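You operate a simulated robot arm through the tools that you are given. There is no shell and no other tool.

You are at the controls of a simulated robot arm. One attempt, no reset.

JOB
Open the tea canister and the sugar tin, ready for tea.
Fine: hold the air key in till the red button is up, lift the canister lid; the tin's lid goes on the door side leaf, the sugar scoop in the tin.

It is judged by the outcome, as a careful person would: the job done as asked, and still so three seconds after it is handed in. It fails if anything else is knocked over, pushed out of place, dropped, spilled or broken. Lids that push on must go on centred and level and be pressed home; caps that screw on are set level and turned clockwise until they are tight.

ROBOT AND FRAMES
A 7-joint arm with a four-finger gripper, fixed in place. Base frame: the origin is at the foot of the arm, x ahead of it, y to its left, z up; the work surface is at about z = 0.748. Units: m, degrees, N and s.
Its first joint turns from -69.0 to 172.0 degrees. Payload 3.67 kg.
The tool frame sits at the grasp point between the pads (the TCP): z along the fingers, y along the line on which they close. The tips reach 0.028 m beyond it. Largest opening 0.112 m; the body of the gripper starts 0.073 m behind the TCP.
Orientation is that of the tool frame in the base frame, as a unit quaternion [x, y, z, w]. With the fingers straight down and closing along the base's y, the tool's x points along the base's -x, its y along +y and its z along -z.

CONTROLS
- The arm moves only by the tool jog_arm. Its argument "targets" is a list of rows, each a list of 7 numbers: the shift along the base's x, y, z in units of 150 mm (1.0 is 150 mm), then the turn, a rotation vector about the base's x, y, z in units of 45 degrees (1.0 is 45 degrees), then the opening in per cent of the stroke, from 0 (shut) to 100 (fully open). In form: [[tx, ty, tz, rx, ry, rz, grip], ...]. A call has 1 to 20 rows; each row is the pose to reach, as a shift and turn from the pose commanded when the call began. A call with a number of a shift or a turn outside -1 to 1 is refused whole. A row lasts 0.2 s, in which the tool goes at most 0.05 m and 8.6 degrees; a call with a longer step from one row to the next is refused whole, and so is a gripper value outside its range. Where a pose cannot be reached the arm comes as near as it can. A force on the tool above 40 N (or 10 N above the force at the start of the call, whichever is more), or a blocked arm, ends the call early, and 0.2 s more pass. The fingers move at their own pace and stop on an object; they squeeze with about 32 N. The grip force told is the motor's: it shows also when the fingers shut on nothing. Time passes only in rows, and 0.2 s behind the last, so rows that repeat a pose let the fingers close. It gives the time, the measured TCP pose, the force on the tool (base axes), the opening and the grip force at its end, in the units of the frame above (readings bear some noise), with the torque about the TCP (base axes, N m) and any sound that the robot's microphone picked up, and new pictures: "pictures" is both (left out), scene, wrist or none.
- Cameras (640 x 400 px; columns grow to the right, rows downward): "scene" is fixed at [0.05, -0.6507, 1.5645]; the picture's right is [0.10, -1.00, 0.00], its down [-0.69, -0.07, -0.72] and it looks along [0.72, 0.07, -0.69] (base axes); focal length 289 px, centre (320, 200). "wrist" rides on the gripper at [0.06, -0.018, -0.104] in the tool frame; the picture's right is [0.29, 0.96, 0.00], its down [-0.80, 0.24, -0.55] and it looks along [-0.53, 0.16, 0.83] (tool axes); focal length 234 px, centre (320, 200).
- slide_trunk(by): slides the trunk up (or, below 0, down) by that many m; the arm rides with it, the base frame stays. It gives what a move gives, with no picture.
- probe_pixels(camera, pixels): for up to 12 pixels [column, row] of the newest picture of that camera ("zoom" is the newest enlarged one), the place [x, y, z] in the base frame of the surface seen there, good to about 0.002 m. The clock stands still meanwhile.
- zoom(camera, box): a new picture of the part [left, top, right, bottom] of that camera's present view, enlarged. The clock stands still meanwhile.
- job_done(): hands the job in; it is judged then, once.

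Leave the gripper open and the arm clear of the work at the hand-in unless told otherwise.

The tools are called as name(argument=value, ...) on one line, values as JSON. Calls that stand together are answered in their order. jog_arm: Moves the arm, as the interface text tells. Its arguments: {"type":"object","properties":{"targets":{"type":"array"},"pictures":{"type":"string","enum":["both","scene","wrist","none"]}},"required":["targets"]} The other tools are called the same way: slide_trunk (by) slides the trunk up or down; probe_pixels (camera, pixels) gives the place of the surface under pixels of a picture; zoom (camera, box) takes an enlarged picture of a part of a camera's view; job_done () hands the job in.

At the start:

```text
t: 0.0
eef_pos: [0.7675, -0.4328, 1.1381]
tcp_rot: [0.0, 1.0, 0.0, 0.0]
wrist_force: [1.1, 0.1, 0.8]
ft_torque: [0.01, 0.0, 0.01]
gripper_width: 0.1119
gripper_force: 0.1
trunk travel left (down, up): [-0.475, 0.365]
```

scene: 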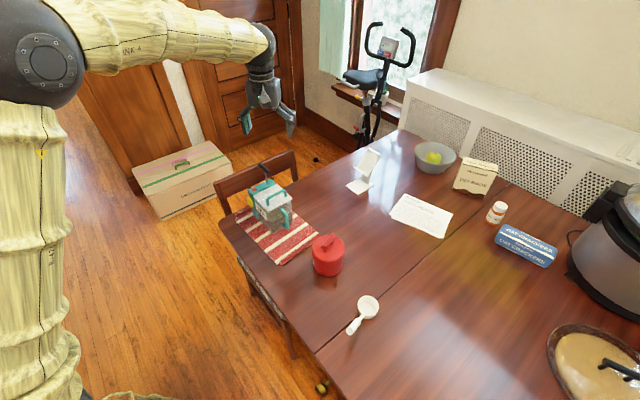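
wrist: 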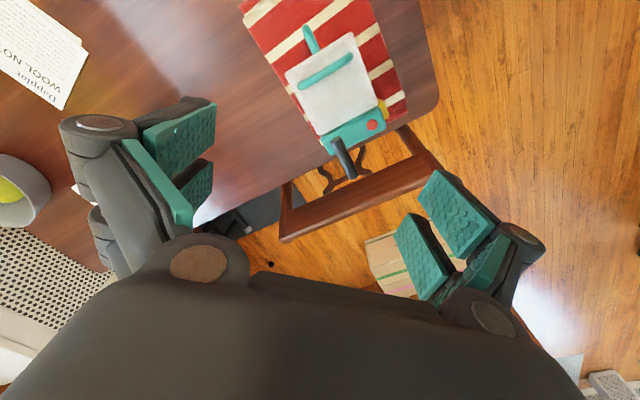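

I see the canister on the striped mat at about (270,205), the red tin at (327,255), and the scoop at (363,312) in the scene view. I'll zoom in on each before I move anything.

zoom(camera="scene", box=[220, 150, 320, 270])

zoom(camera="scene", box=[290, 220, 400, 340])

zoom(camera="wrist", box=[230, 0, 440, 200])

zoom(camera="scene", box=[330, 130, 520, 250])

```text
3.33 times, centred on (270, 210) of scene
```

zoom: 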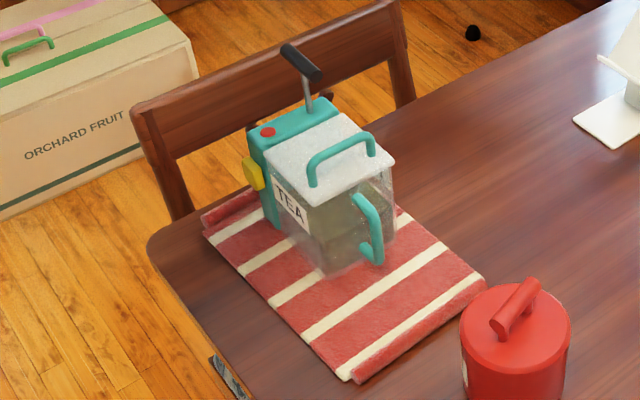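

```text
3.33 times, centred on (345, 280) of scene
```

zoom: 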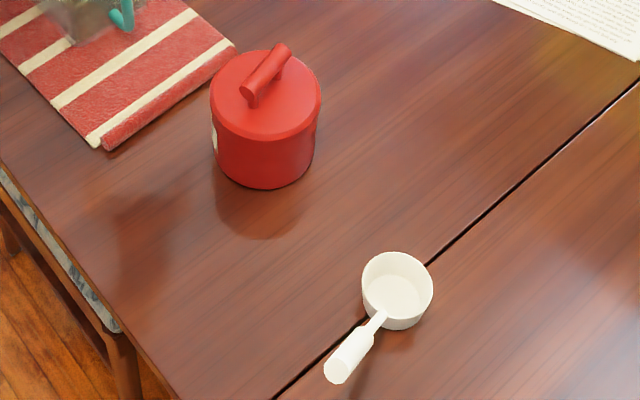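

```text
2.00 times, centred on (335, 100) of wrist
```

zoom: 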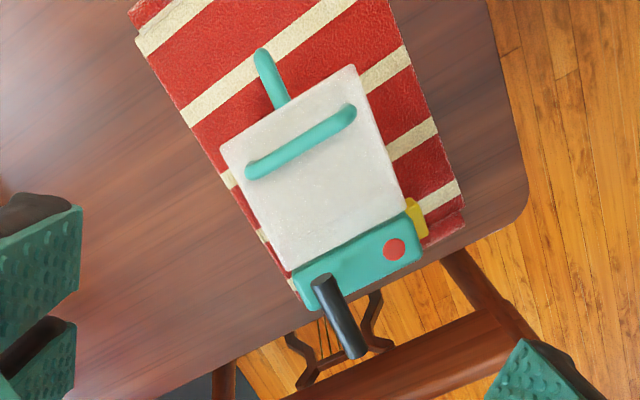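

```text
3.33 times, centred on (425, 190) of scene
```

zoom: 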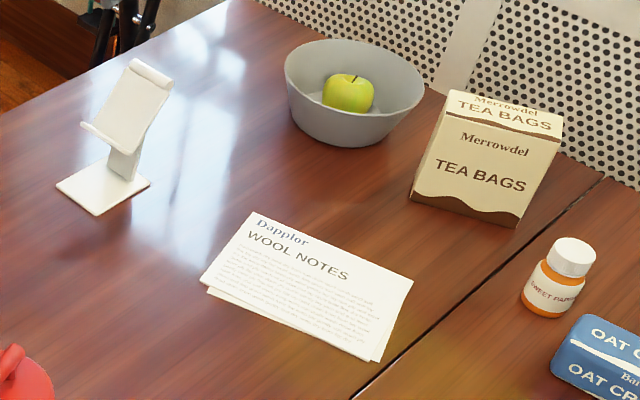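

The seam from about (315,353) to (510,185) divides the table, and the doors are on the left. So the door side leaf is the left one, holding the mat and the tin. Next I'll probe the canister, tin, scoop and seam for positions.

zoom(camera="scene", box=[235, 155, 305, 243])

probe_pixels(camera="scene", pixels=[[220, 220], [316, 353], [400, 280], [500, 193], [327, 247], [322, 244], [336, 237], [366, 308], [351, 328], [300, 262], [245, 202], [403, 135]])

probe_pixels(camera="wrist", pixels=[[303, 78], [347, 32], [366, 99], [325, 131], [361, 125], [312, 84], [346, 55], [318, 26], [323, 48], [367, 109], [332, 141], [351, 175]])

```text
4.55 times, centred on (270, 199) of scene
```

zoom: 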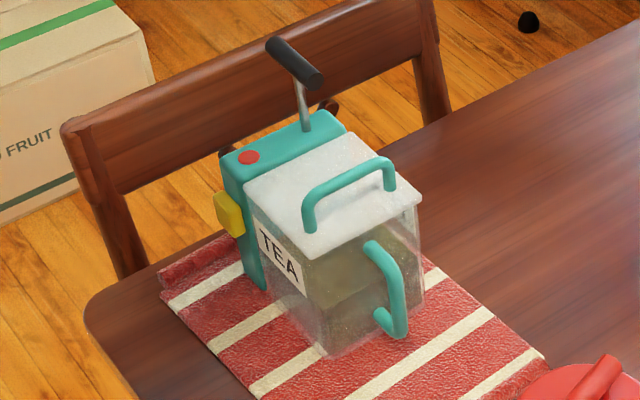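

```text
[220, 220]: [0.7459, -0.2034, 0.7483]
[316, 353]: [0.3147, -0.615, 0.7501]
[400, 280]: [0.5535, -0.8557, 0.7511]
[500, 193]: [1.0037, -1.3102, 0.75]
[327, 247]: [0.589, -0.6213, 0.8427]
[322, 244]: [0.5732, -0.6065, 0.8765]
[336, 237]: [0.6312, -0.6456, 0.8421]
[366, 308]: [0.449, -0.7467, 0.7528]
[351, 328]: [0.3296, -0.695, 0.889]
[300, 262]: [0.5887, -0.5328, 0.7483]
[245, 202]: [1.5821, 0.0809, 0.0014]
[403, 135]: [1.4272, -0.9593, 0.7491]
```

```text
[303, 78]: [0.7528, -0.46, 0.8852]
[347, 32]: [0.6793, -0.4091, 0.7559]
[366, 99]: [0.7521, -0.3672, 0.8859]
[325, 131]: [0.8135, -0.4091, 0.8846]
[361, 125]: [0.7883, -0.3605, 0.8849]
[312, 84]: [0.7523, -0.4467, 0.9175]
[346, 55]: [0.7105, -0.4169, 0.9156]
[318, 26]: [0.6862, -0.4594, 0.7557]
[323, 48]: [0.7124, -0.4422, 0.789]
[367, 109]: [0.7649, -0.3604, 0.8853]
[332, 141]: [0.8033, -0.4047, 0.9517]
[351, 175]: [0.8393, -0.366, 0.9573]
```

I can make out a teal head with a red button, a yellow key on its +y side, and a T-shaped pump handle. I'll zoom in on the canister in the wrist view to measure it more accurately.

zoom(camera="wrist", box=[280, 10, 400, 190])

```text
2.22 times, centred on (340, 100) of wrist
```

zoom: 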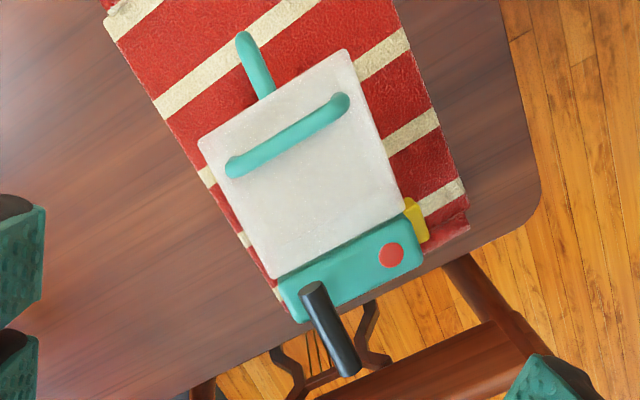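

probe_pixels(camera="zoom", pixels=[[202, 142], [344, 54], [402, 205], [276, 273], [282, 287], [302, 318], [417, 262], [402, 220], [413, 207], [425, 236], [236, 165], [340, 104]])

probe_pixels(camera="zoom", pixels=[[391, 256], [391, 244], [316, 292], [345, 366], [290, 135], [245, 40], [265, 85], [166, 105], [405, 190], [405, 30], [465, 225], [300, 190]])

```text
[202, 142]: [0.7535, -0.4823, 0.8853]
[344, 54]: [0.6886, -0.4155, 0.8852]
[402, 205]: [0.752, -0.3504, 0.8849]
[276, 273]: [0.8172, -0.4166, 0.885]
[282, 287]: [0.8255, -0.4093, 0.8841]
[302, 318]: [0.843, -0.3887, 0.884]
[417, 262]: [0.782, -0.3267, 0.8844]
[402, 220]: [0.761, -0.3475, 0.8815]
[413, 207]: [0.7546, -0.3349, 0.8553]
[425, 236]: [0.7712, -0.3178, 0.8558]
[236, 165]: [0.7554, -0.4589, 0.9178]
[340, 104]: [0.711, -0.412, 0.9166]
```

```text
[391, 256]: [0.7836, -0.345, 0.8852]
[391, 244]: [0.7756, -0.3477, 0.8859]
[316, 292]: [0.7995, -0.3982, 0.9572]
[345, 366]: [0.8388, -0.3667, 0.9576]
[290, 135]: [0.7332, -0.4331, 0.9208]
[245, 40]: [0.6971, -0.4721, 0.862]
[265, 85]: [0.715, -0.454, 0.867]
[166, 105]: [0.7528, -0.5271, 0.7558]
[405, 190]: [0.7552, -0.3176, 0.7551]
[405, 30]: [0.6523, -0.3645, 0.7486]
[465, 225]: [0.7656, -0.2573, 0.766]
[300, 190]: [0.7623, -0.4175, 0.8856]
```

The canister head runs along u ≈ (-0.70, 0.71), and the pump bar stands above it at z ≈ 0.957. Before I plan the approach to the key, I need the key's height, the chair rail, and the shapes of the tin and scoop.

zoom(camera="scene", box=[245, 172, 295, 204])

probe_pixels(camera="scene", pixels=[[252, 199], [255, 206], [256, 200], [264, 174], [268, 184], [225, 181], [297, 152], [260, 166], [235, 195], [287, 215], [279, 222], [270, 230]])

```text
12.50 times, centred on (270, 188) of scene
```

zoom: 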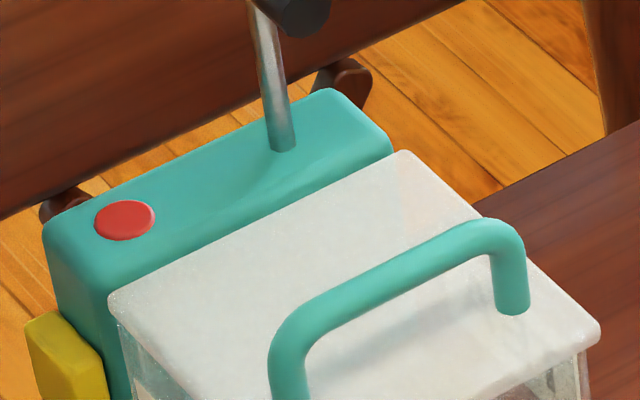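

```text
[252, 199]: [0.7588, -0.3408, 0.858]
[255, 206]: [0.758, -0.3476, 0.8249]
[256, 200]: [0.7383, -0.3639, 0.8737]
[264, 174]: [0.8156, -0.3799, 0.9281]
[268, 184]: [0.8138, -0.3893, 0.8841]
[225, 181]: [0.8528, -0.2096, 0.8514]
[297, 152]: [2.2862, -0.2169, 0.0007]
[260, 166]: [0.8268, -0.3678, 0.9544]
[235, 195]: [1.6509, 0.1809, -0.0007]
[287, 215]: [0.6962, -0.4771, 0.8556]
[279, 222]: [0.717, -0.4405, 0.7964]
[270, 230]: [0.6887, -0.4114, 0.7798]
```

The rod stands on the head near its -u end, and the red button sits flush, so it is down. Next I'll probe the chair rail, the tin and the scoop.

probe_pixels(camera="scene", pixels=[[220, 180], [240, 172], [250, 168], [272, 159], [285, 154], [293, 153], [218, 192], [253, 205], [253, 195], [251, 203]])

zoom(camera="scene", box=[300, 225, 390, 340])

```text
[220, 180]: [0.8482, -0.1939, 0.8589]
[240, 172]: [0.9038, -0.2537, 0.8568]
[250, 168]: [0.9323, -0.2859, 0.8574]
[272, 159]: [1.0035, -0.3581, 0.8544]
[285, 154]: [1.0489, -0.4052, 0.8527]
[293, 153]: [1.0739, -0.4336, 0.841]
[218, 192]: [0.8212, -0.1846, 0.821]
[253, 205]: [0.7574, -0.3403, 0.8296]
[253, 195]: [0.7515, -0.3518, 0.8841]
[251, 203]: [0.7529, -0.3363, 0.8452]
```

```text
3.48 times, centred on (345, 282) of scene
```

zoom: 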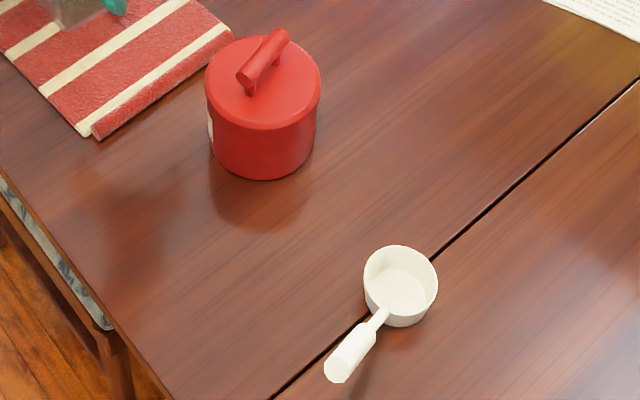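

The chair rail top is at z ≈ 0.858 and about 0.145 m beyond the head, so there is room to come in tilted from that side, under the pump bar. I'll look at the gripper itself to check its bulk and whether the camera has a housing.

zoom(camera="scene", box=[220, 40, 320, 150])

probe_pixels(camera="scene", pixels=[[275, 85], [265, 60], [248, 118], [290, 120], [250, 72], [262, 30], [230, 40]])

```text
3.64 times, centred on (270, 95) of scene
```

zoom: 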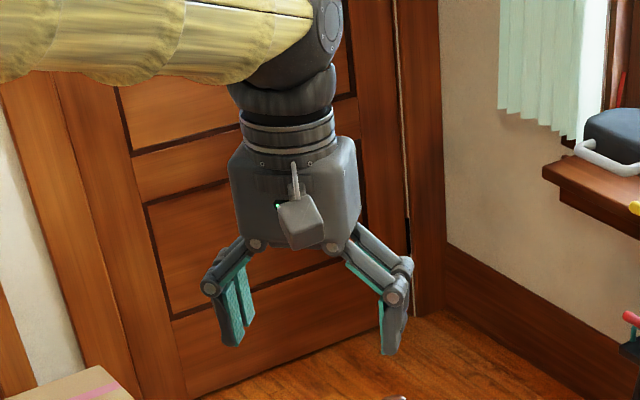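

```text
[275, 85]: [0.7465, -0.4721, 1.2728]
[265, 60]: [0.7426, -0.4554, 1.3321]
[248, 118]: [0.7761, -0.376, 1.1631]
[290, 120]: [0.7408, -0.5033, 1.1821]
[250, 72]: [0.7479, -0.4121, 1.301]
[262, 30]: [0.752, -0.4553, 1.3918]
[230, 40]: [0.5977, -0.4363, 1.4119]
```

The camera housing sits on the gripper's tool-x side. I'll come at the key tilted 45° from the far side of the head, with the camera facing outward away from the pump bar. The first step is a yaw of -45° in place, well above everything.

jog_arm(targets=[[0, 0, 0, 0, 0, -0.17, 100], [0, 0, 0, 0, 0, -0.34, 100], [0, 0, 0, 0, 0, -0.51, 100], [0, 0, 0, 0, 0, -0.68, 100], [0, 0, 0, 0, 0, -0.85, 100], [0, 0, 0, 0, 0, -1, 100]], pictures="none")

jog_arm(targets=[[0, 0, 0, 0, 0, -0.17, 100], [0, 0, 0, 0, 0, -0.34, 100], [0, 0, 0, 0, 0, -0.51, 100], [0, 0, 0, 0, 0, -0.68, 100], [0, 0, 0, 0, 0, -0.85, 100], [0, 0, 0, 0, 0, -1, 100]], pictures="both")

```text
t: 1.4
eef_pos: [0.7676, -0.4303, 1.1375]
tcp_rot: [0.384, 0.923, 0.0, 0.0]
wrist_force: [-0.1, -0.1, 0.0]
ft_torque: [-0.02, -0.02, -0.04]
gripper_width: 0.1121
gripper_force: 0.0
trunk travel left (down, up): [-0.475, 0.365]
```

```text
t: 2.8
eef_pos: [0.7677, -0.4321, 1.1372]
tcp_rot: [0.708, 0.706, 0.0, 0.0]
wrist_force: [-0.7, -0.2, -0.5]
ft_torque: [0.02, 0.01, 0.02]
gripper_width: 0.112
gripper_force: 0.1
trunk travel left (down, up): [-0.475, 0.365]
```

scene: 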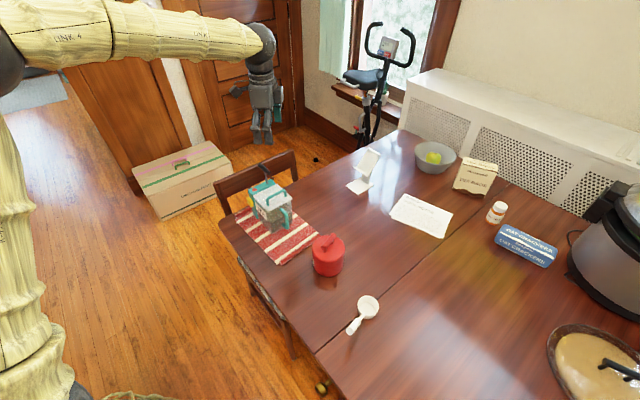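
wrist: 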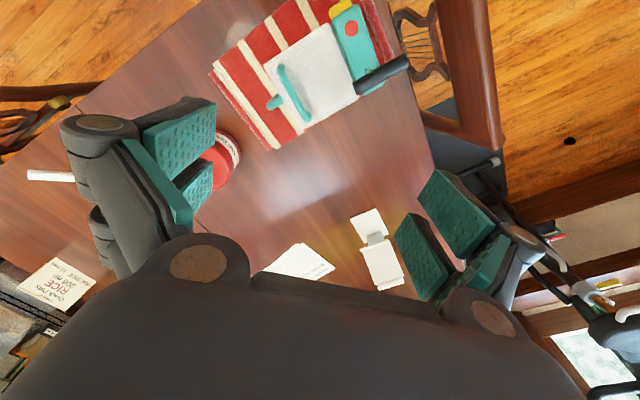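

The yaw is tracking properly and nothing has been touched. I'll finish the last -45° and shift toward the far side of the canister head at the same height.

jog_arm(targets=[[0.1, 0.1, 0.0, 0, 0, -0.17, 100], [0.2, 0.25, 0.0, 0, 0, -0.34, 100], [0.35, 0.45, 0.0, 0, 0, -0.51, 100], [0.5, 0.6, 0.0, 0, 0, -0.68, 100], [0.6, 0.8, 0.0, 0, 0, -0.85, 100], [0.727, 0.973, 0, 0, 0, -1, 100]], pictures="both")

```text
t: 4.2
eef_pos: [0.8791, -0.2841, 1.1363]
tcp_rot: [0.924, 0.382, -0.001, 0.0]
wrist_force: [-0.1, -0.6, 0.7]
ft_torque: [0.0, 0.01, -0.02]
gripper_width: 0.1117
gripper_force: 0.1
trunk travel left (down, up): [-0.475, 0.365]
```

scene: 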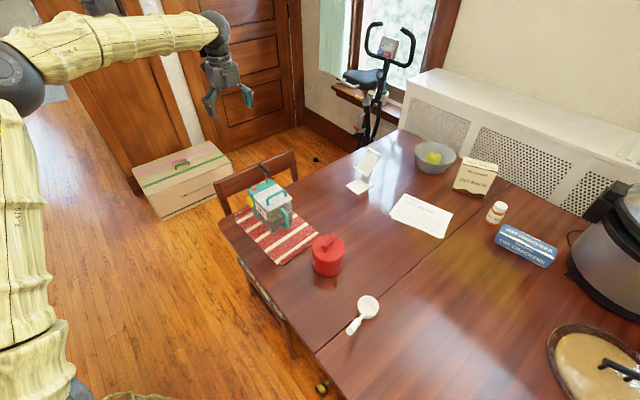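
wrist: 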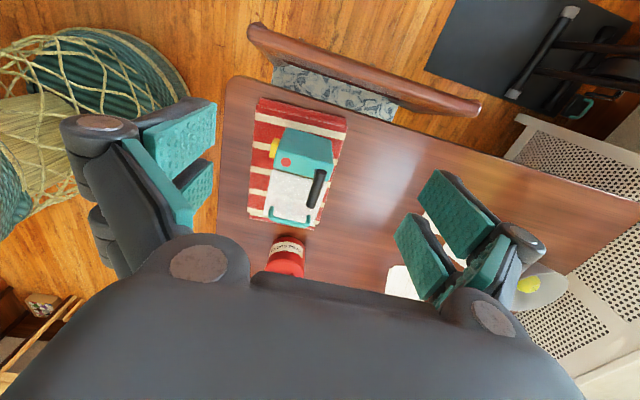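

The tool now closes along u, and the camera faces away from the canister. I'll tilt it 45° about u so the fingers point down and back toward the head.

jog_arm(targets=[[0, 0, 0, -0.12, 0.12, 0, 100], [0, 0, 0, -0.24, 0.24, 0, 100], [0, 0, 0, -0.36, 0.36, 0, 100], [0, 0, 0, -0.48, 0.48, 0, 100], [0, 0, 0, -0.6, 0.6, 0, 100], [0, 0, 0, -0.707, 0.707, 0, 100], [0, 0, 0, -0.707, 0.707, 0, 100]], pictures="both")

```text
t: 5.8
eef_pos: [0.8759, -0.2857, 1.1376]
tcp_rot: [0.854, 0.353, -0.354, 0.147]
wrist_force: [-0.2, 0.0, 0.3]
ft_torque: [-0.05, -0.01, 0.0]
gripper_width: 0.1117
gripper_force: 0.1
trunk travel left (down, up): [-0.475, 0.365]
```

scene: 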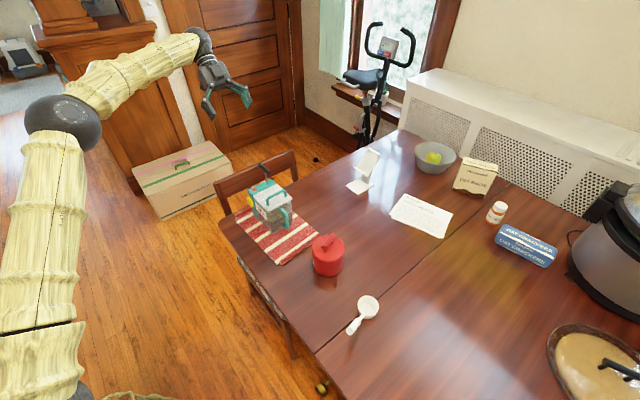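
wrist: 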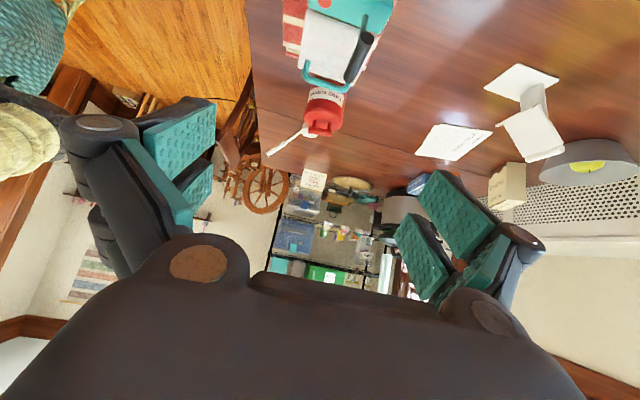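

The 45° tilt worked. I'll lower straight down 0.15 m, staying outside the canister head, then check the alignment.

jog_arm(targets=[[0, 0, -0.25, 0, 0, 0, 100], [0, 0, -0.5, 0, 0, 0, 100], [0, 0, -0.75, 0, 0, 0, 100], [0, 0, -1, 0, 0, 0, 100], [0, 0, -1, 0, 0, 0, 100]], pictures="both")

```text
t: 7.0
eef_pos: [0.8791, -0.2846, 0.988]
tcp_rot: [0.854, 0.353, -0.354, 0.146]
wrist_force: [-0.6, 0.2, 1.0]
ft_torque: [0.03, 0.04, 0.02]
gripper_width: 0.1116
gripper_force: 0.0
trunk travel left (down, up): [-0.475, 0.365]
```

scene: 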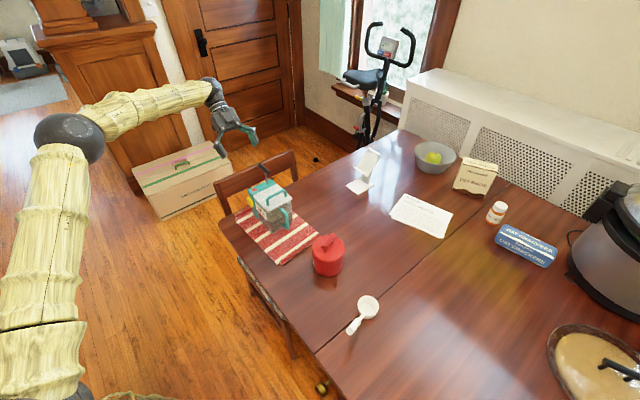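
wrist: 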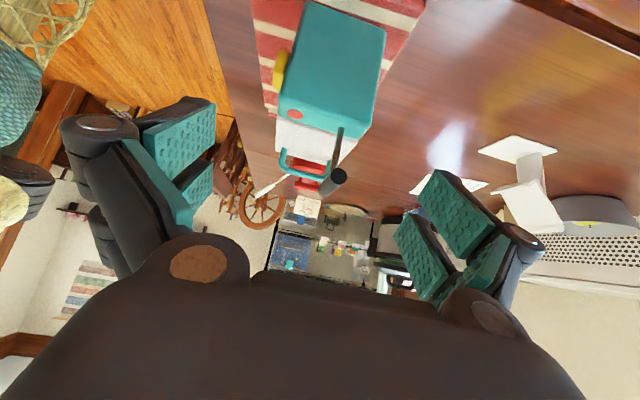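

I now see the back of the teal head at (335,65) and the yellow key at (280,68) from the far side. I'll zoom in and measure both for a precise approach.

zoom(camera="wrist", box=[240, 0, 420, 200])

probe_pixels(camera="wrist", pixels=[[285, 55], [276, 68], [279, 84], [288, 62], [310, 10], [380, 30], [366, 130], [283, 98], [375, 80], [340, 70], [295, 114], [338, 178]])

```text
2.00 times, centred on (330, 100) of wrist
```

zoom: 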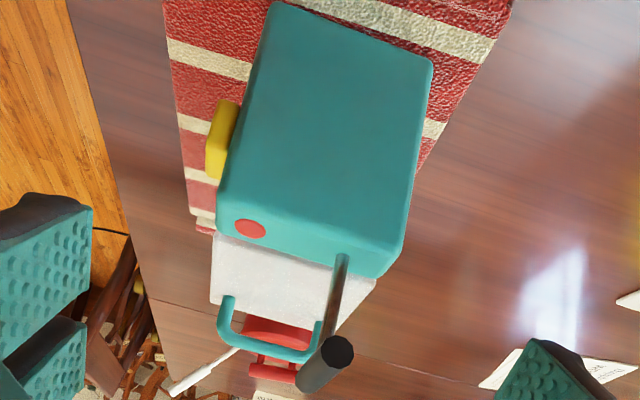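

```text
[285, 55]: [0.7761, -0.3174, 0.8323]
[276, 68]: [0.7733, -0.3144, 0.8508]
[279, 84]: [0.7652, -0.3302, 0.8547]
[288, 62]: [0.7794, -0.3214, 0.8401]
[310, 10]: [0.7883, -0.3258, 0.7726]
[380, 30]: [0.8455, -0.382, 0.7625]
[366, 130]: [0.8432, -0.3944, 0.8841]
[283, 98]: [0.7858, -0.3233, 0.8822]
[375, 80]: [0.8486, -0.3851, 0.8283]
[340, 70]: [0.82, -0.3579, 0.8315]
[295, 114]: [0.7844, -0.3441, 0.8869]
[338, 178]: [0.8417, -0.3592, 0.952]
```

The measurements put the key face at u ≈ 0.058, centred at z ≈ 0.843, and the opposite head face at u ≈ -0.046. That leaves about 4 mm of clearance per side with the gripper fully open. I'll advance until the tips are just short of the head, then check.

jog_arm(targets=[[0, 0, -0.233, 0, 0, 0, 100], [-0.075, -0.075, -0.339, 0, 0, 0, 100], [-0.15, -0.15, -0.445, 0, 0, 0, 100], [-0.225, -0.225, -0.551, 0, 0, 0, 100], [-0.3, -0.3, -0.657, 0, 0, 0, 100], [-0.3, -0.3, -0.657, 0, 0, 0, 100], [-0.3, -0.3, -0.657, 0, 0, 0, 100]], pictures="both")

zoom(camera="scene", box=[210, 140, 310, 240])

zoom(camera="wrist", box=[160, 0, 500, 220])

```text
t: 8.6
eef_pos: [0.8316, -0.3312, 0.889]
tcp_rot: [0.854, 0.354, -0.353, 0.146]
wrist_force: [0.0, -0.5, 0.6]
ft_torque: [-0.01, 0.0, 0.04]
gripper_width: 0.112
gripper_force: 0.1
trunk travel left (down, up): [-0.475, 0.365]
```

scene: 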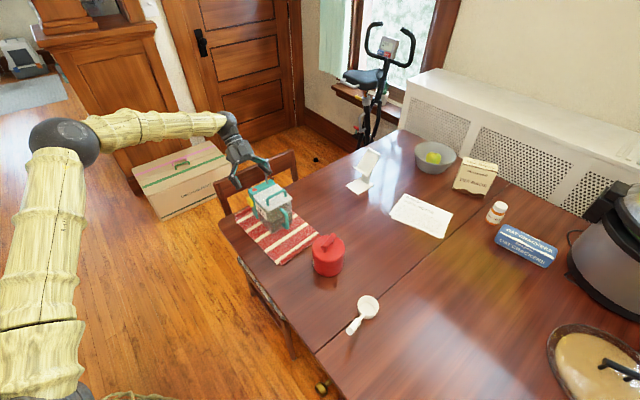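
wrist: 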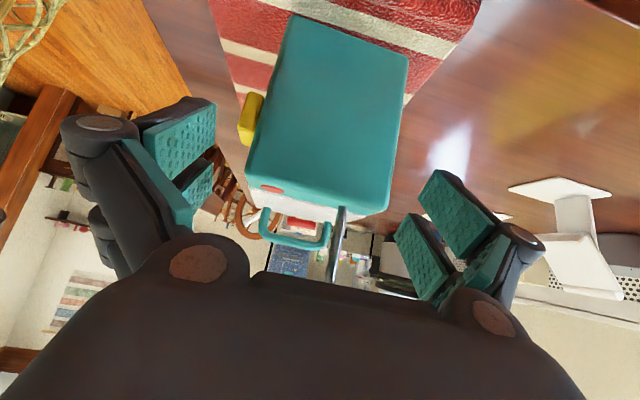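

```text
4.00 times, centred on (260, 190) of scene
```

zoom: 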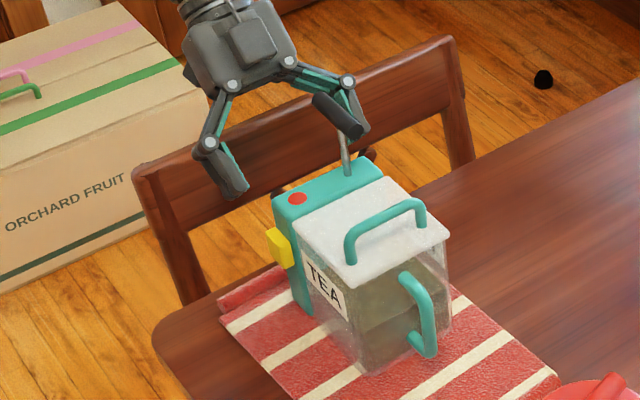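

```text
1.82 times, centred on (330, 110) of wrist
```

zoom: 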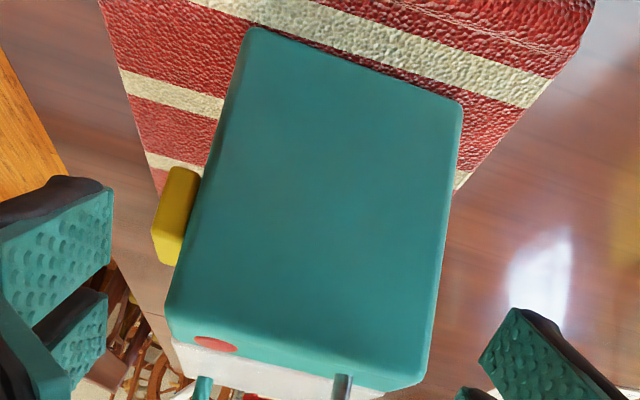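

The fingers straddle the head with room on both sides. A grey box on the palm's near side, around scene (244,150), could come close to the pump bar, so I'll probe it and the bar.

zoom(camera="scene", box=[220, 130, 270, 180])

probe_pixels(camera="scene", pixels=[[243, 149], [240, 146], [247, 153], [234, 155], [254, 153], [238, 143], [251, 145], [243, 155], [260, 165], [268, 171], [229, 176], [272, 164]])

```text
8.00 times, centred on (245, 155) of scene
```

zoom: 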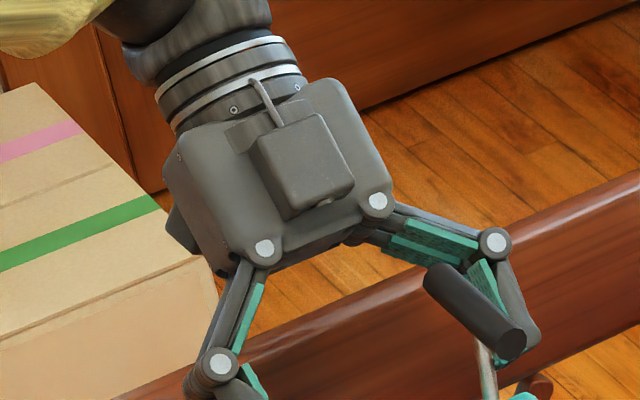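

```text
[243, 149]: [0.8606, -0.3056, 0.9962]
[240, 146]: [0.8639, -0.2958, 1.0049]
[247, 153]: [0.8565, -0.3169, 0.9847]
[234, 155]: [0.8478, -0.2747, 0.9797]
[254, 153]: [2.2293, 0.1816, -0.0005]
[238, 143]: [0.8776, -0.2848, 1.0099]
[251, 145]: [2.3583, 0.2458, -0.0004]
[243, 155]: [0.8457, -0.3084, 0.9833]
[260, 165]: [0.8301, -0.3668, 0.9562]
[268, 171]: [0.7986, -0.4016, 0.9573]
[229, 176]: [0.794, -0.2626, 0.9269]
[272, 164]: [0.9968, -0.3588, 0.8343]
```

The grey box clears the bar by several millimetres on the planned path, and it is offset from the bar in u as well. I'll make the last 0.056 m of the diagonal slowly.

jog_arm(targets=[[-0.045, -0.045, -0.068, 0, 0, 0, 100], [-0.09, -0.09, -0.136, 0, 0, 0, 100], [-0.135, -0.135, -0.204, 0, 0, 0, 100], [-0.179, -0.179, -0.273, 0, 0, 0, 100], [-0.179, -0.179, -0.273, 0, 0, 0, 100]], pictures="both")

zoom(camera="scene", box=[220, 150, 300, 220])

zoom(camera="wrist", box=[160, 0, 500, 220])

```text
t: 9.8
eef_pos: [0.8054, -0.357, 0.8486]
tcp_rot: [0.853, 0.353, -0.354, 0.146]
wrist_force: [0.0, 0.6, 0.1]
ft_torque: [0.01, 0.04, -0.01]
gripper_width: 0.1121
gripper_force: 0.1
trunk travel left (down, up): [-0.475, 0.365]
```

scene: 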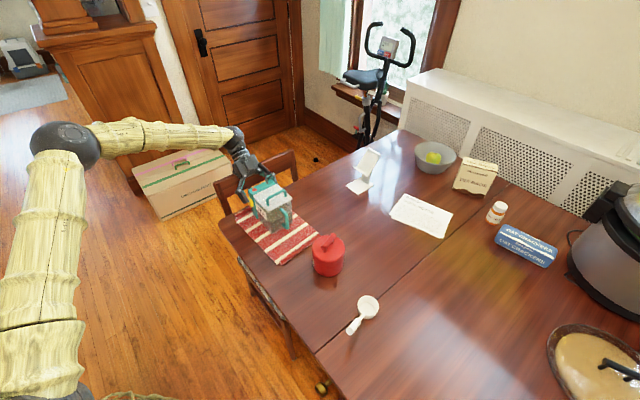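
wrist: 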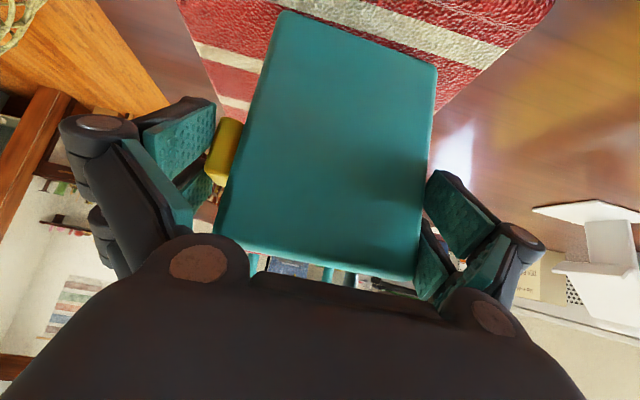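

```text
5.71 times, centred on (260, 185) of scene
```

zoom: 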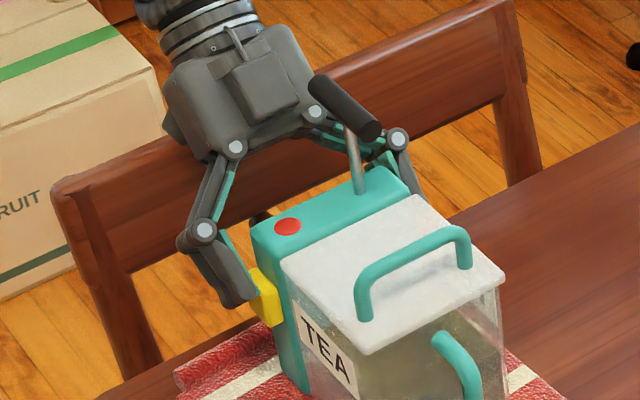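

```text
1.82 times, centred on (330, 110) of wrist
```

zoom: 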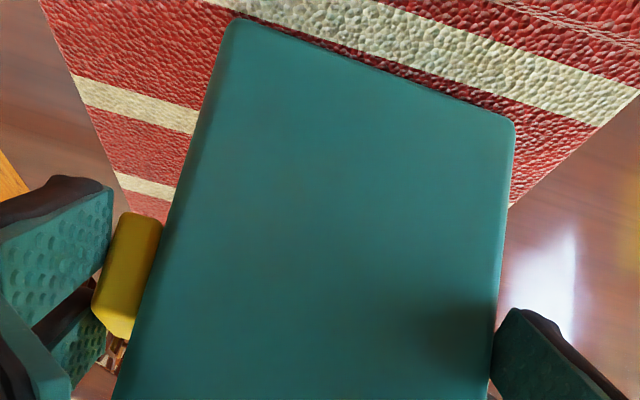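

Both fingers straddle the head, with the key at the left pad and the opposite face at the right pad. There is no contact force yet. I'll close in small steps to press the key gently.

jog_arm(targets=[[0, 0, 0, 0, 0, 0, 96], [0, 0, 0, 0, 0, 0, 93], [0, 0, 0, 0, 0, 0, 91], [0, 0, 0, 0, 0, 0, 91]], pictures="both")

zoom(camera="scene", box=[245, 172, 295, 204])

zoom(camera="wrist", box=[160, 0, 500, 220])

```text
t: 10.8
eef_pos: [0.8041, -0.3571, 0.8493]
tcp_rot: [0.854, 0.353, -0.354, 0.147]
wrist_force: [5.5, -0.2, 7.6]
ft_torque: [0.07, 0.22, 0.03]
gripper_width: 0.1023
gripper_force: 26.8
trunk travel left (down, up): [-0.475, 0.365]
```

scene: 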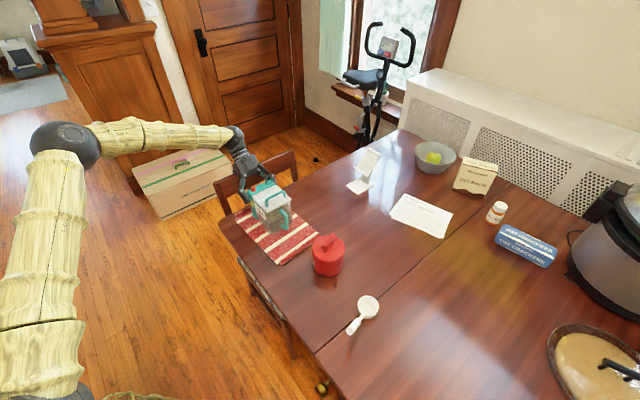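
wrist: 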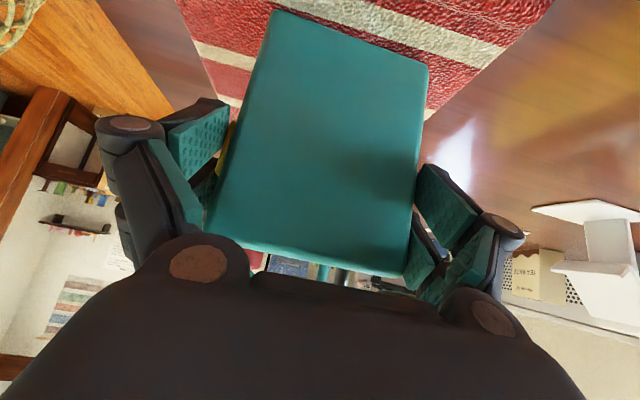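

```text
12.50 times, centred on (270, 188) of scene
```

zoom: 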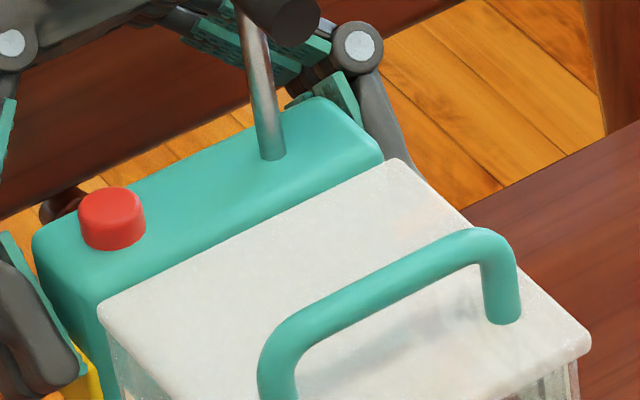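

```text
1.82 times, centred on (330, 110) of wrist
```

zoom: 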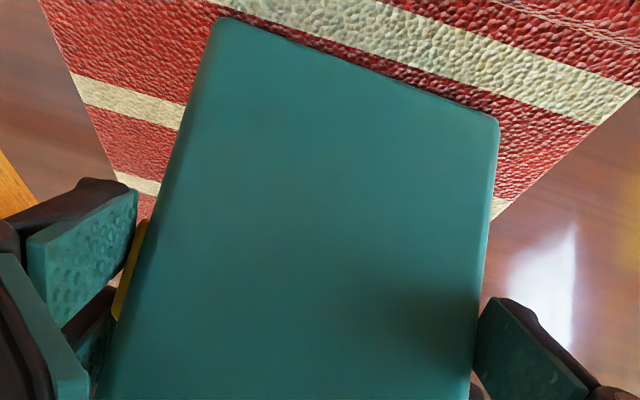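

The red button has risen to about (112,218) in the zoom. I'll hold the key in a little longer to confirm it is fully up before I let go.

jog_arm(targets=[[0, 0, 0, 0, 0, 0, 91], [0, 0, 0, 0, 0, 0, 91], [0, 0, 0, 0, 0, 0, 91], [0, 0, 0, 0, 0, 0, 91], [0, 0, 0, 0, 0, 0, 91]], pictures="scene")

zoom(camera="scene", box=[245, 172, 295, 204])

```text
t: 12.0
eef_pos: [0.8049, -0.3569, 0.8481]
tcp_rot: [0.853, 0.354, -0.354, 0.147]
wrist_force: [3.6, 0.5, 4.4]
ft_torque: [0.07, 0.18, 0.02]
gripper_width: 0.104
gripper_force: 18.5
trunk travel left (down, up): [-0.475, 0.365]
```

scene: 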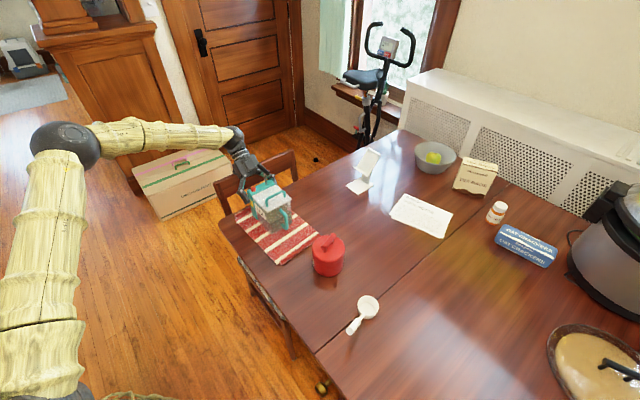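

```text
12.50 times, centred on (270, 188) of scene
```

zoom: 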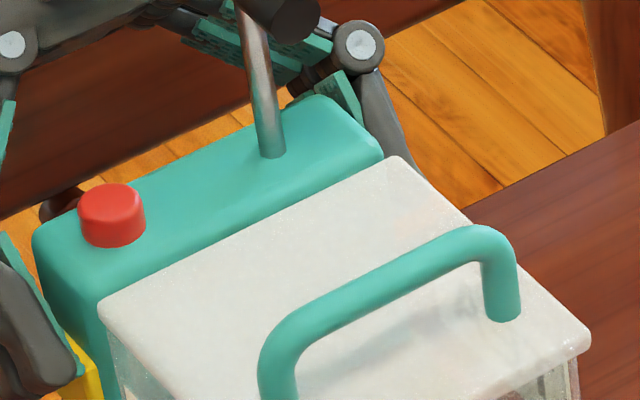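

The button's height hasn't changed, so it is fully up. I'll release the key and check that the button stays up before backing out.

jog_arm(targets=[[0, 0, 0, 0, 0, 0, 96], [0, 0, 0, 0, 0, 0, 100], [0, 0, 0, 0, 0, 0, 100]], pictures="both")

zoom(camera="scene", box=[235, 165, 305, 215])

zoom(camera="wrist", box=[160, 0, 500, 220])

```text
t: 12.8
eef_pos: [0.8051, -0.3572, 0.8476]
tcp_rot: [0.854, 0.354, -0.353, 0.145]
wrist_force: [0.3, 0.8, 0.0]
ft_torque: [-0.02, 0.01, -0.01]
gripper_width: 0.1122
gripper_force: 0.1
trunk travel left (down, up): [-0.475, 0.365]
```

scene: 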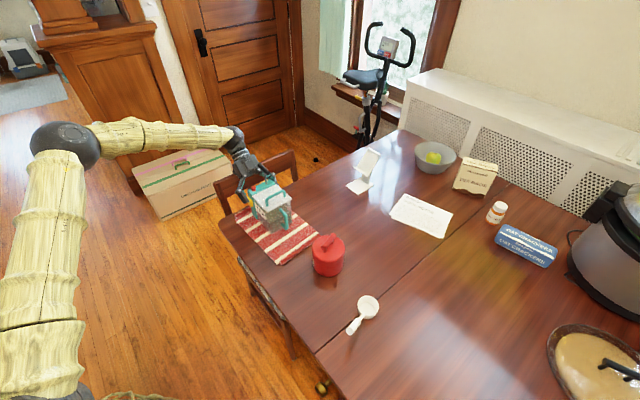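
wrist: 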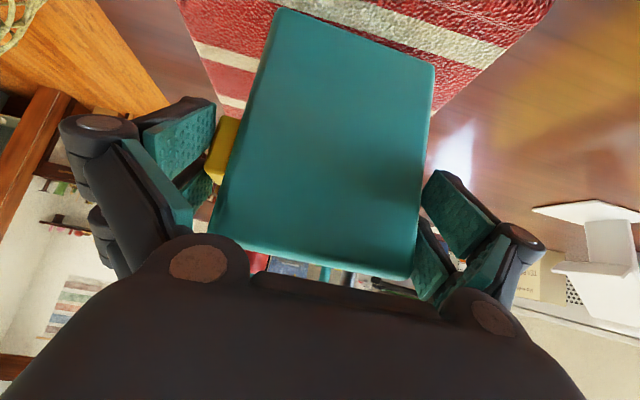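

```text
8.00 times, centred on (270, 190) of scene
```

zoom: 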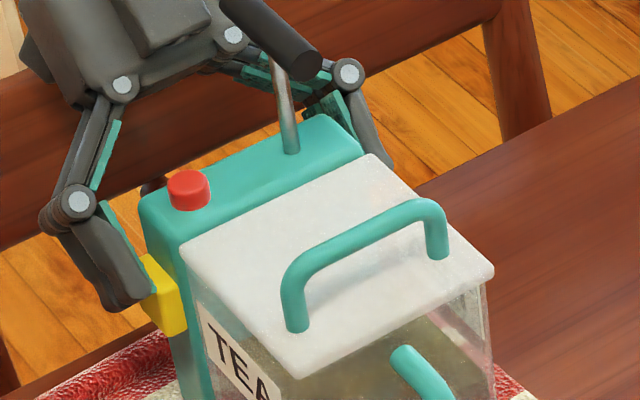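

```text
1.82 times, centred on (330, 110) of wrist
```

zoom: 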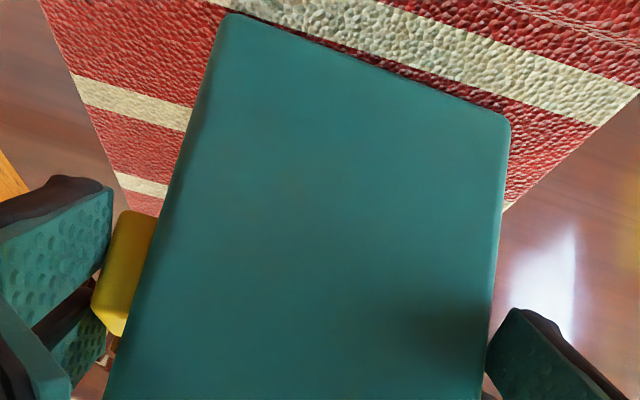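

The button stays up, the key is released and there is no force on the tool. I'll back out along the same diagonal and rise clear.

jog_arm(targets=[[0.045, 0.045, 0.068, 0, 0, 0, 100], [0.09, 0.09, 0.136, 0, 0, 0, 100], [0.135, 0.135, 0.204, 0, 0, 0, 100], [0.179, 0.179, 0.273, 0, 0, 0, 100], [0.254, 0.254, 0.38, 0, 0, 0, 100], [0.329, 0.329, 0.485, 0, 0, 0, 100], [0.404, 0.404, 0.59, 0, 0, 0, 100], [0.479, 0.479, 0.697, 0, 0, 0, 100], [0.479, 0.479, 0.95, 0, 0, 0, 100]], pictures="none")

jog_arm(targets=[[0, 0, 0.25, 0, 0, 0, 100], [0, 0, 0.5, 0, 0, 0, 100], [0, 0, 0.75, 0, 0, 0, 100], [0, 0, 1, 0, 0, 0, 100]], pictures="both")

zoom(camera="scene", box=[235, 155, 305, 243])

```text
t: 14.8
eef_pos: [0.8743, -0.2867, 0.9914]
tcp_rot: [0.854, 0.354, -0.353, 0.147]
wrist_force: [-0.3, -0.7, -0.3]
ft_torque: [0.02, -0.01, 0.02]
gripper_width: 0.1119
gripper_force: 0.1
trunk travel left (down, up): [-0.475, 0.365]
```

```text
t: 15.8
eef_pos: [0.8749, -0.2861, 1.1404]
tcp_rot: [0.853, 0.354, -0.353, 0.147]
wrist_force: [-0.2, -0.6, 0.0]
ft_torque: [0.0, -0.01, -0.02]
gripper_width: 0.112
gripper_force: 0.0
trunk travel left (down, up): [-0.475, 0.365]
```

scene: 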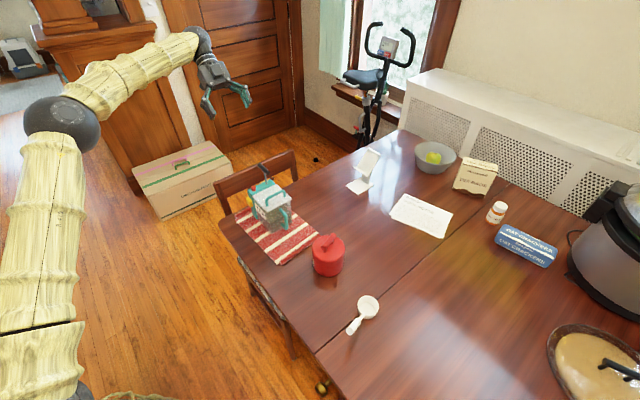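
wrist: 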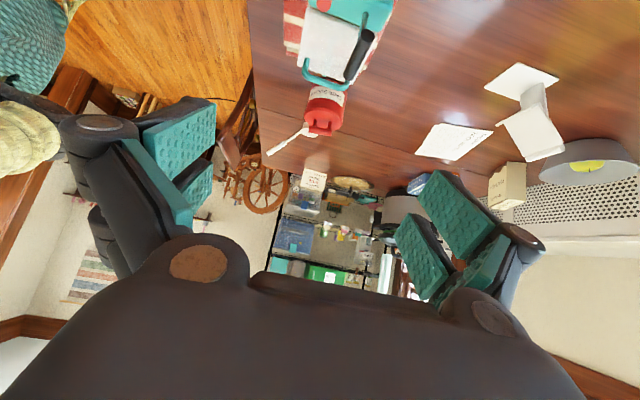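

```text
4.55 times, centred on (270, 199) of scene
```

zoom: 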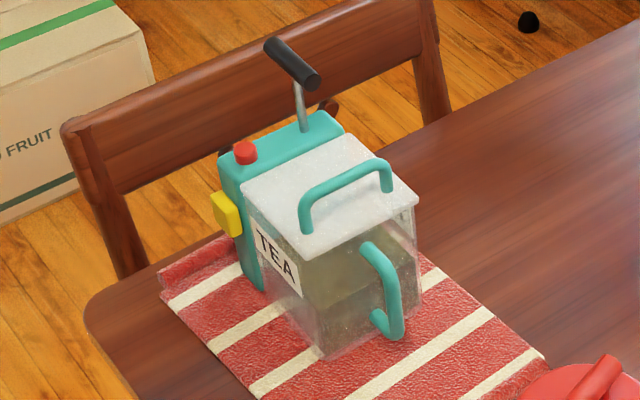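

The key is out, the button is up, and the canister hasn't moved noticeably. I'll level the tool, then turn it so it closes across the lid handle, which runs along u and sits 0.02 m from the lid's front edge.

jog_arm(targets=[[0, 0, 0, 0.12, -0.12, 0, 100], [0, 0, 0, 0.24, -0.24, 0, 100], [0, 0, 0, 0.36, -0.36, 0, 100], [0, 0, 0, 0.48, -0.48, 0, 100], [0, 0, 0, 0.6, -0.6, 0, 100], [0, 0, 0, 0.707, -0.707, 0, 100]], pictures="none")

jog_arm(targets=[[-0.1, -0.1, 0, 0, 0, 0.17, 90], [-0.2, -0.2, 0, 0, 0, 0.34, 80], [-0.3, -0.3, 0, 0, 0, 0.51, 70], [-0.4, -0.4, 0, 0, 0, 0.68, 60], [-0.5, -0.5, 0, 0, 0, 0.85, 55], [-0.6, -0.6, 0, 0, 0, 1, 50]], pictures="none")

jog_arm(targets=[[-0.1, -0.1, 0, 0, 0, 0.17, 50], [-0.2, -0.2, 0, 0, 0, 0.34, 50], [-0.25, -0.25, 0, 0, 0, 0.51, 50], [-0.3, -0.3, 0, 0, 0, 0.68, 50], [-0.35, -0.38, 0, 0, 0, 0.85, 50], [-0.357, -0.38, 0, 0, 0, 1, 50], [-0.357, -0.38, 0, 0, 0, 1, 50]], pictures="both")

```text
t: 17.2
eef_pos: [0.8761, -0.285, 1.1402]
tcp_rot: [0.923, 0.384, 0.001, -0.001]
wrist_force: [0.1, 0.4, -0.3]
ft_torque: [0.02, -0.02, -0.02]
gripper_width: 0.1119
gripper_force: 0.1
trunk travel left (down, up): [-0.475, 0.365]
```

```text
t: 18.6
eef_pos: [0.786, -0.3764, 1.1408]
tcp_rot: [0.707, 0.707, 0.001, -0.001]
wrist_force: [-0.7, -1.0, -0.1]
ft_torque: [0.04, -0.02, -0.01]
gripper_width: 0.0558
gripper_force: 0.0
trunk travel left (down, up): [-0.475, 0.365]
```

```text
t: 20.2
eef_pos: [0.7344, -0.4333, 1.1389]
tcp_rot: [0.381, 0.924, 0.0, 0.0]
wrist_force: [-0.4, -1.2, -1.1]
ft_torque: [-0.01, -0.02, -0.01]
gripper_width: 0.0561
gripper_force: 0.0
trunk travel left (down, up): [-0.475, 0.365]
```

scene: 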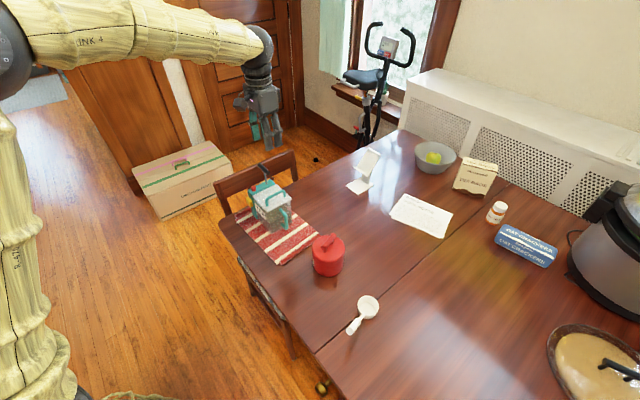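
wrist: 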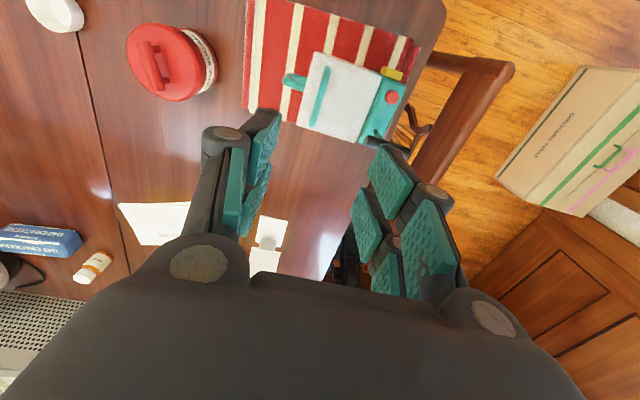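

The tool is now vertical and closes along v over the lid handle, at (320,95) in the wrist view. I'll zoom in and measure the handle, and the tin and its label too.

zoom(camera="wrist", box=[260, 30, 440, 160])

probe_pixels(camera="wrist", pixels=[[328, 70], [321, 95], [314, 120], [316, 53], [299, 125], [358, 142], [379, 72], [340, 100], [391, 97], [380, 140], [295, 80]])

zoom(camera="wrist", box=[110, 0, 240, 110])

probe_pixels(camera="wrist", pixels=[[130, 60], [165, 27], [205, 60], [170, 98], [145, 45], [165, 88], [152, 65], [215, 60], [185, 65], [75, 8], [55, 5], [75, 25]])

```text
3.08 times, centred on (350, 95) of wrist
```

zoom: 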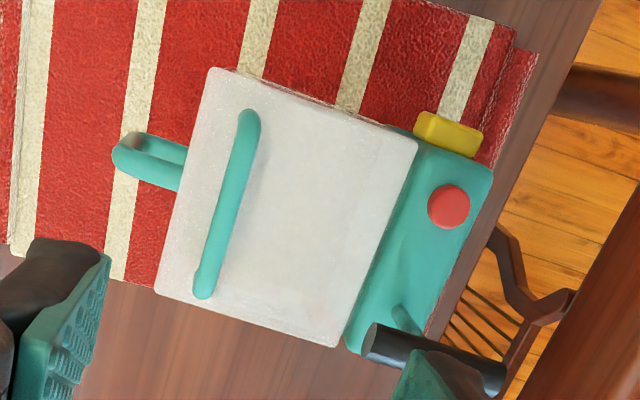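

```text
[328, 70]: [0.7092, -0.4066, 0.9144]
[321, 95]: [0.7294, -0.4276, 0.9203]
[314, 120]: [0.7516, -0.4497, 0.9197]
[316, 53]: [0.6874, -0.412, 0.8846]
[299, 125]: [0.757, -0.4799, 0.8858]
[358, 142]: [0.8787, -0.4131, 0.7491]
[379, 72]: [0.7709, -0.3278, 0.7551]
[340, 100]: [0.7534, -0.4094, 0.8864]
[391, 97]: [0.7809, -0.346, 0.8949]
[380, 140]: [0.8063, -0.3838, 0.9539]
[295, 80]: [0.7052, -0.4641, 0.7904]
```

```text
3.64 times, centred on (175, 55) of wrist
```

zoom: 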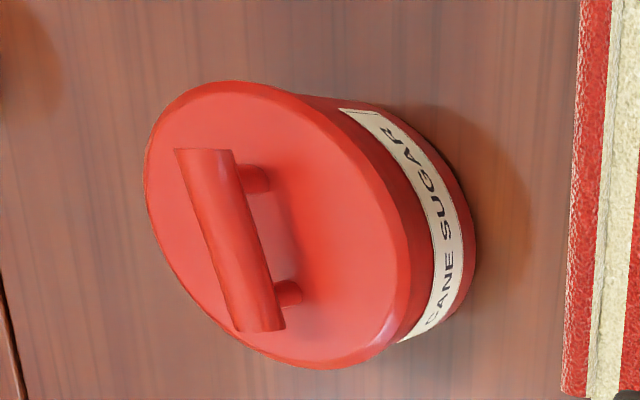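

```text
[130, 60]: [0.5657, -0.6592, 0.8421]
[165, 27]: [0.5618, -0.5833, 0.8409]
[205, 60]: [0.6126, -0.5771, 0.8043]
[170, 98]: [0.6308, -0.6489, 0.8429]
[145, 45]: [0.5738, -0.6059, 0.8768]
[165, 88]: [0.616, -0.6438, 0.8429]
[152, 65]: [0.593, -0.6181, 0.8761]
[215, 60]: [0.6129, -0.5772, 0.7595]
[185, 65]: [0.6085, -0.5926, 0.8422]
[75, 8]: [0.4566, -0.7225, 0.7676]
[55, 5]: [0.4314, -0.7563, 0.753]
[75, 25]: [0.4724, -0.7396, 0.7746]
```

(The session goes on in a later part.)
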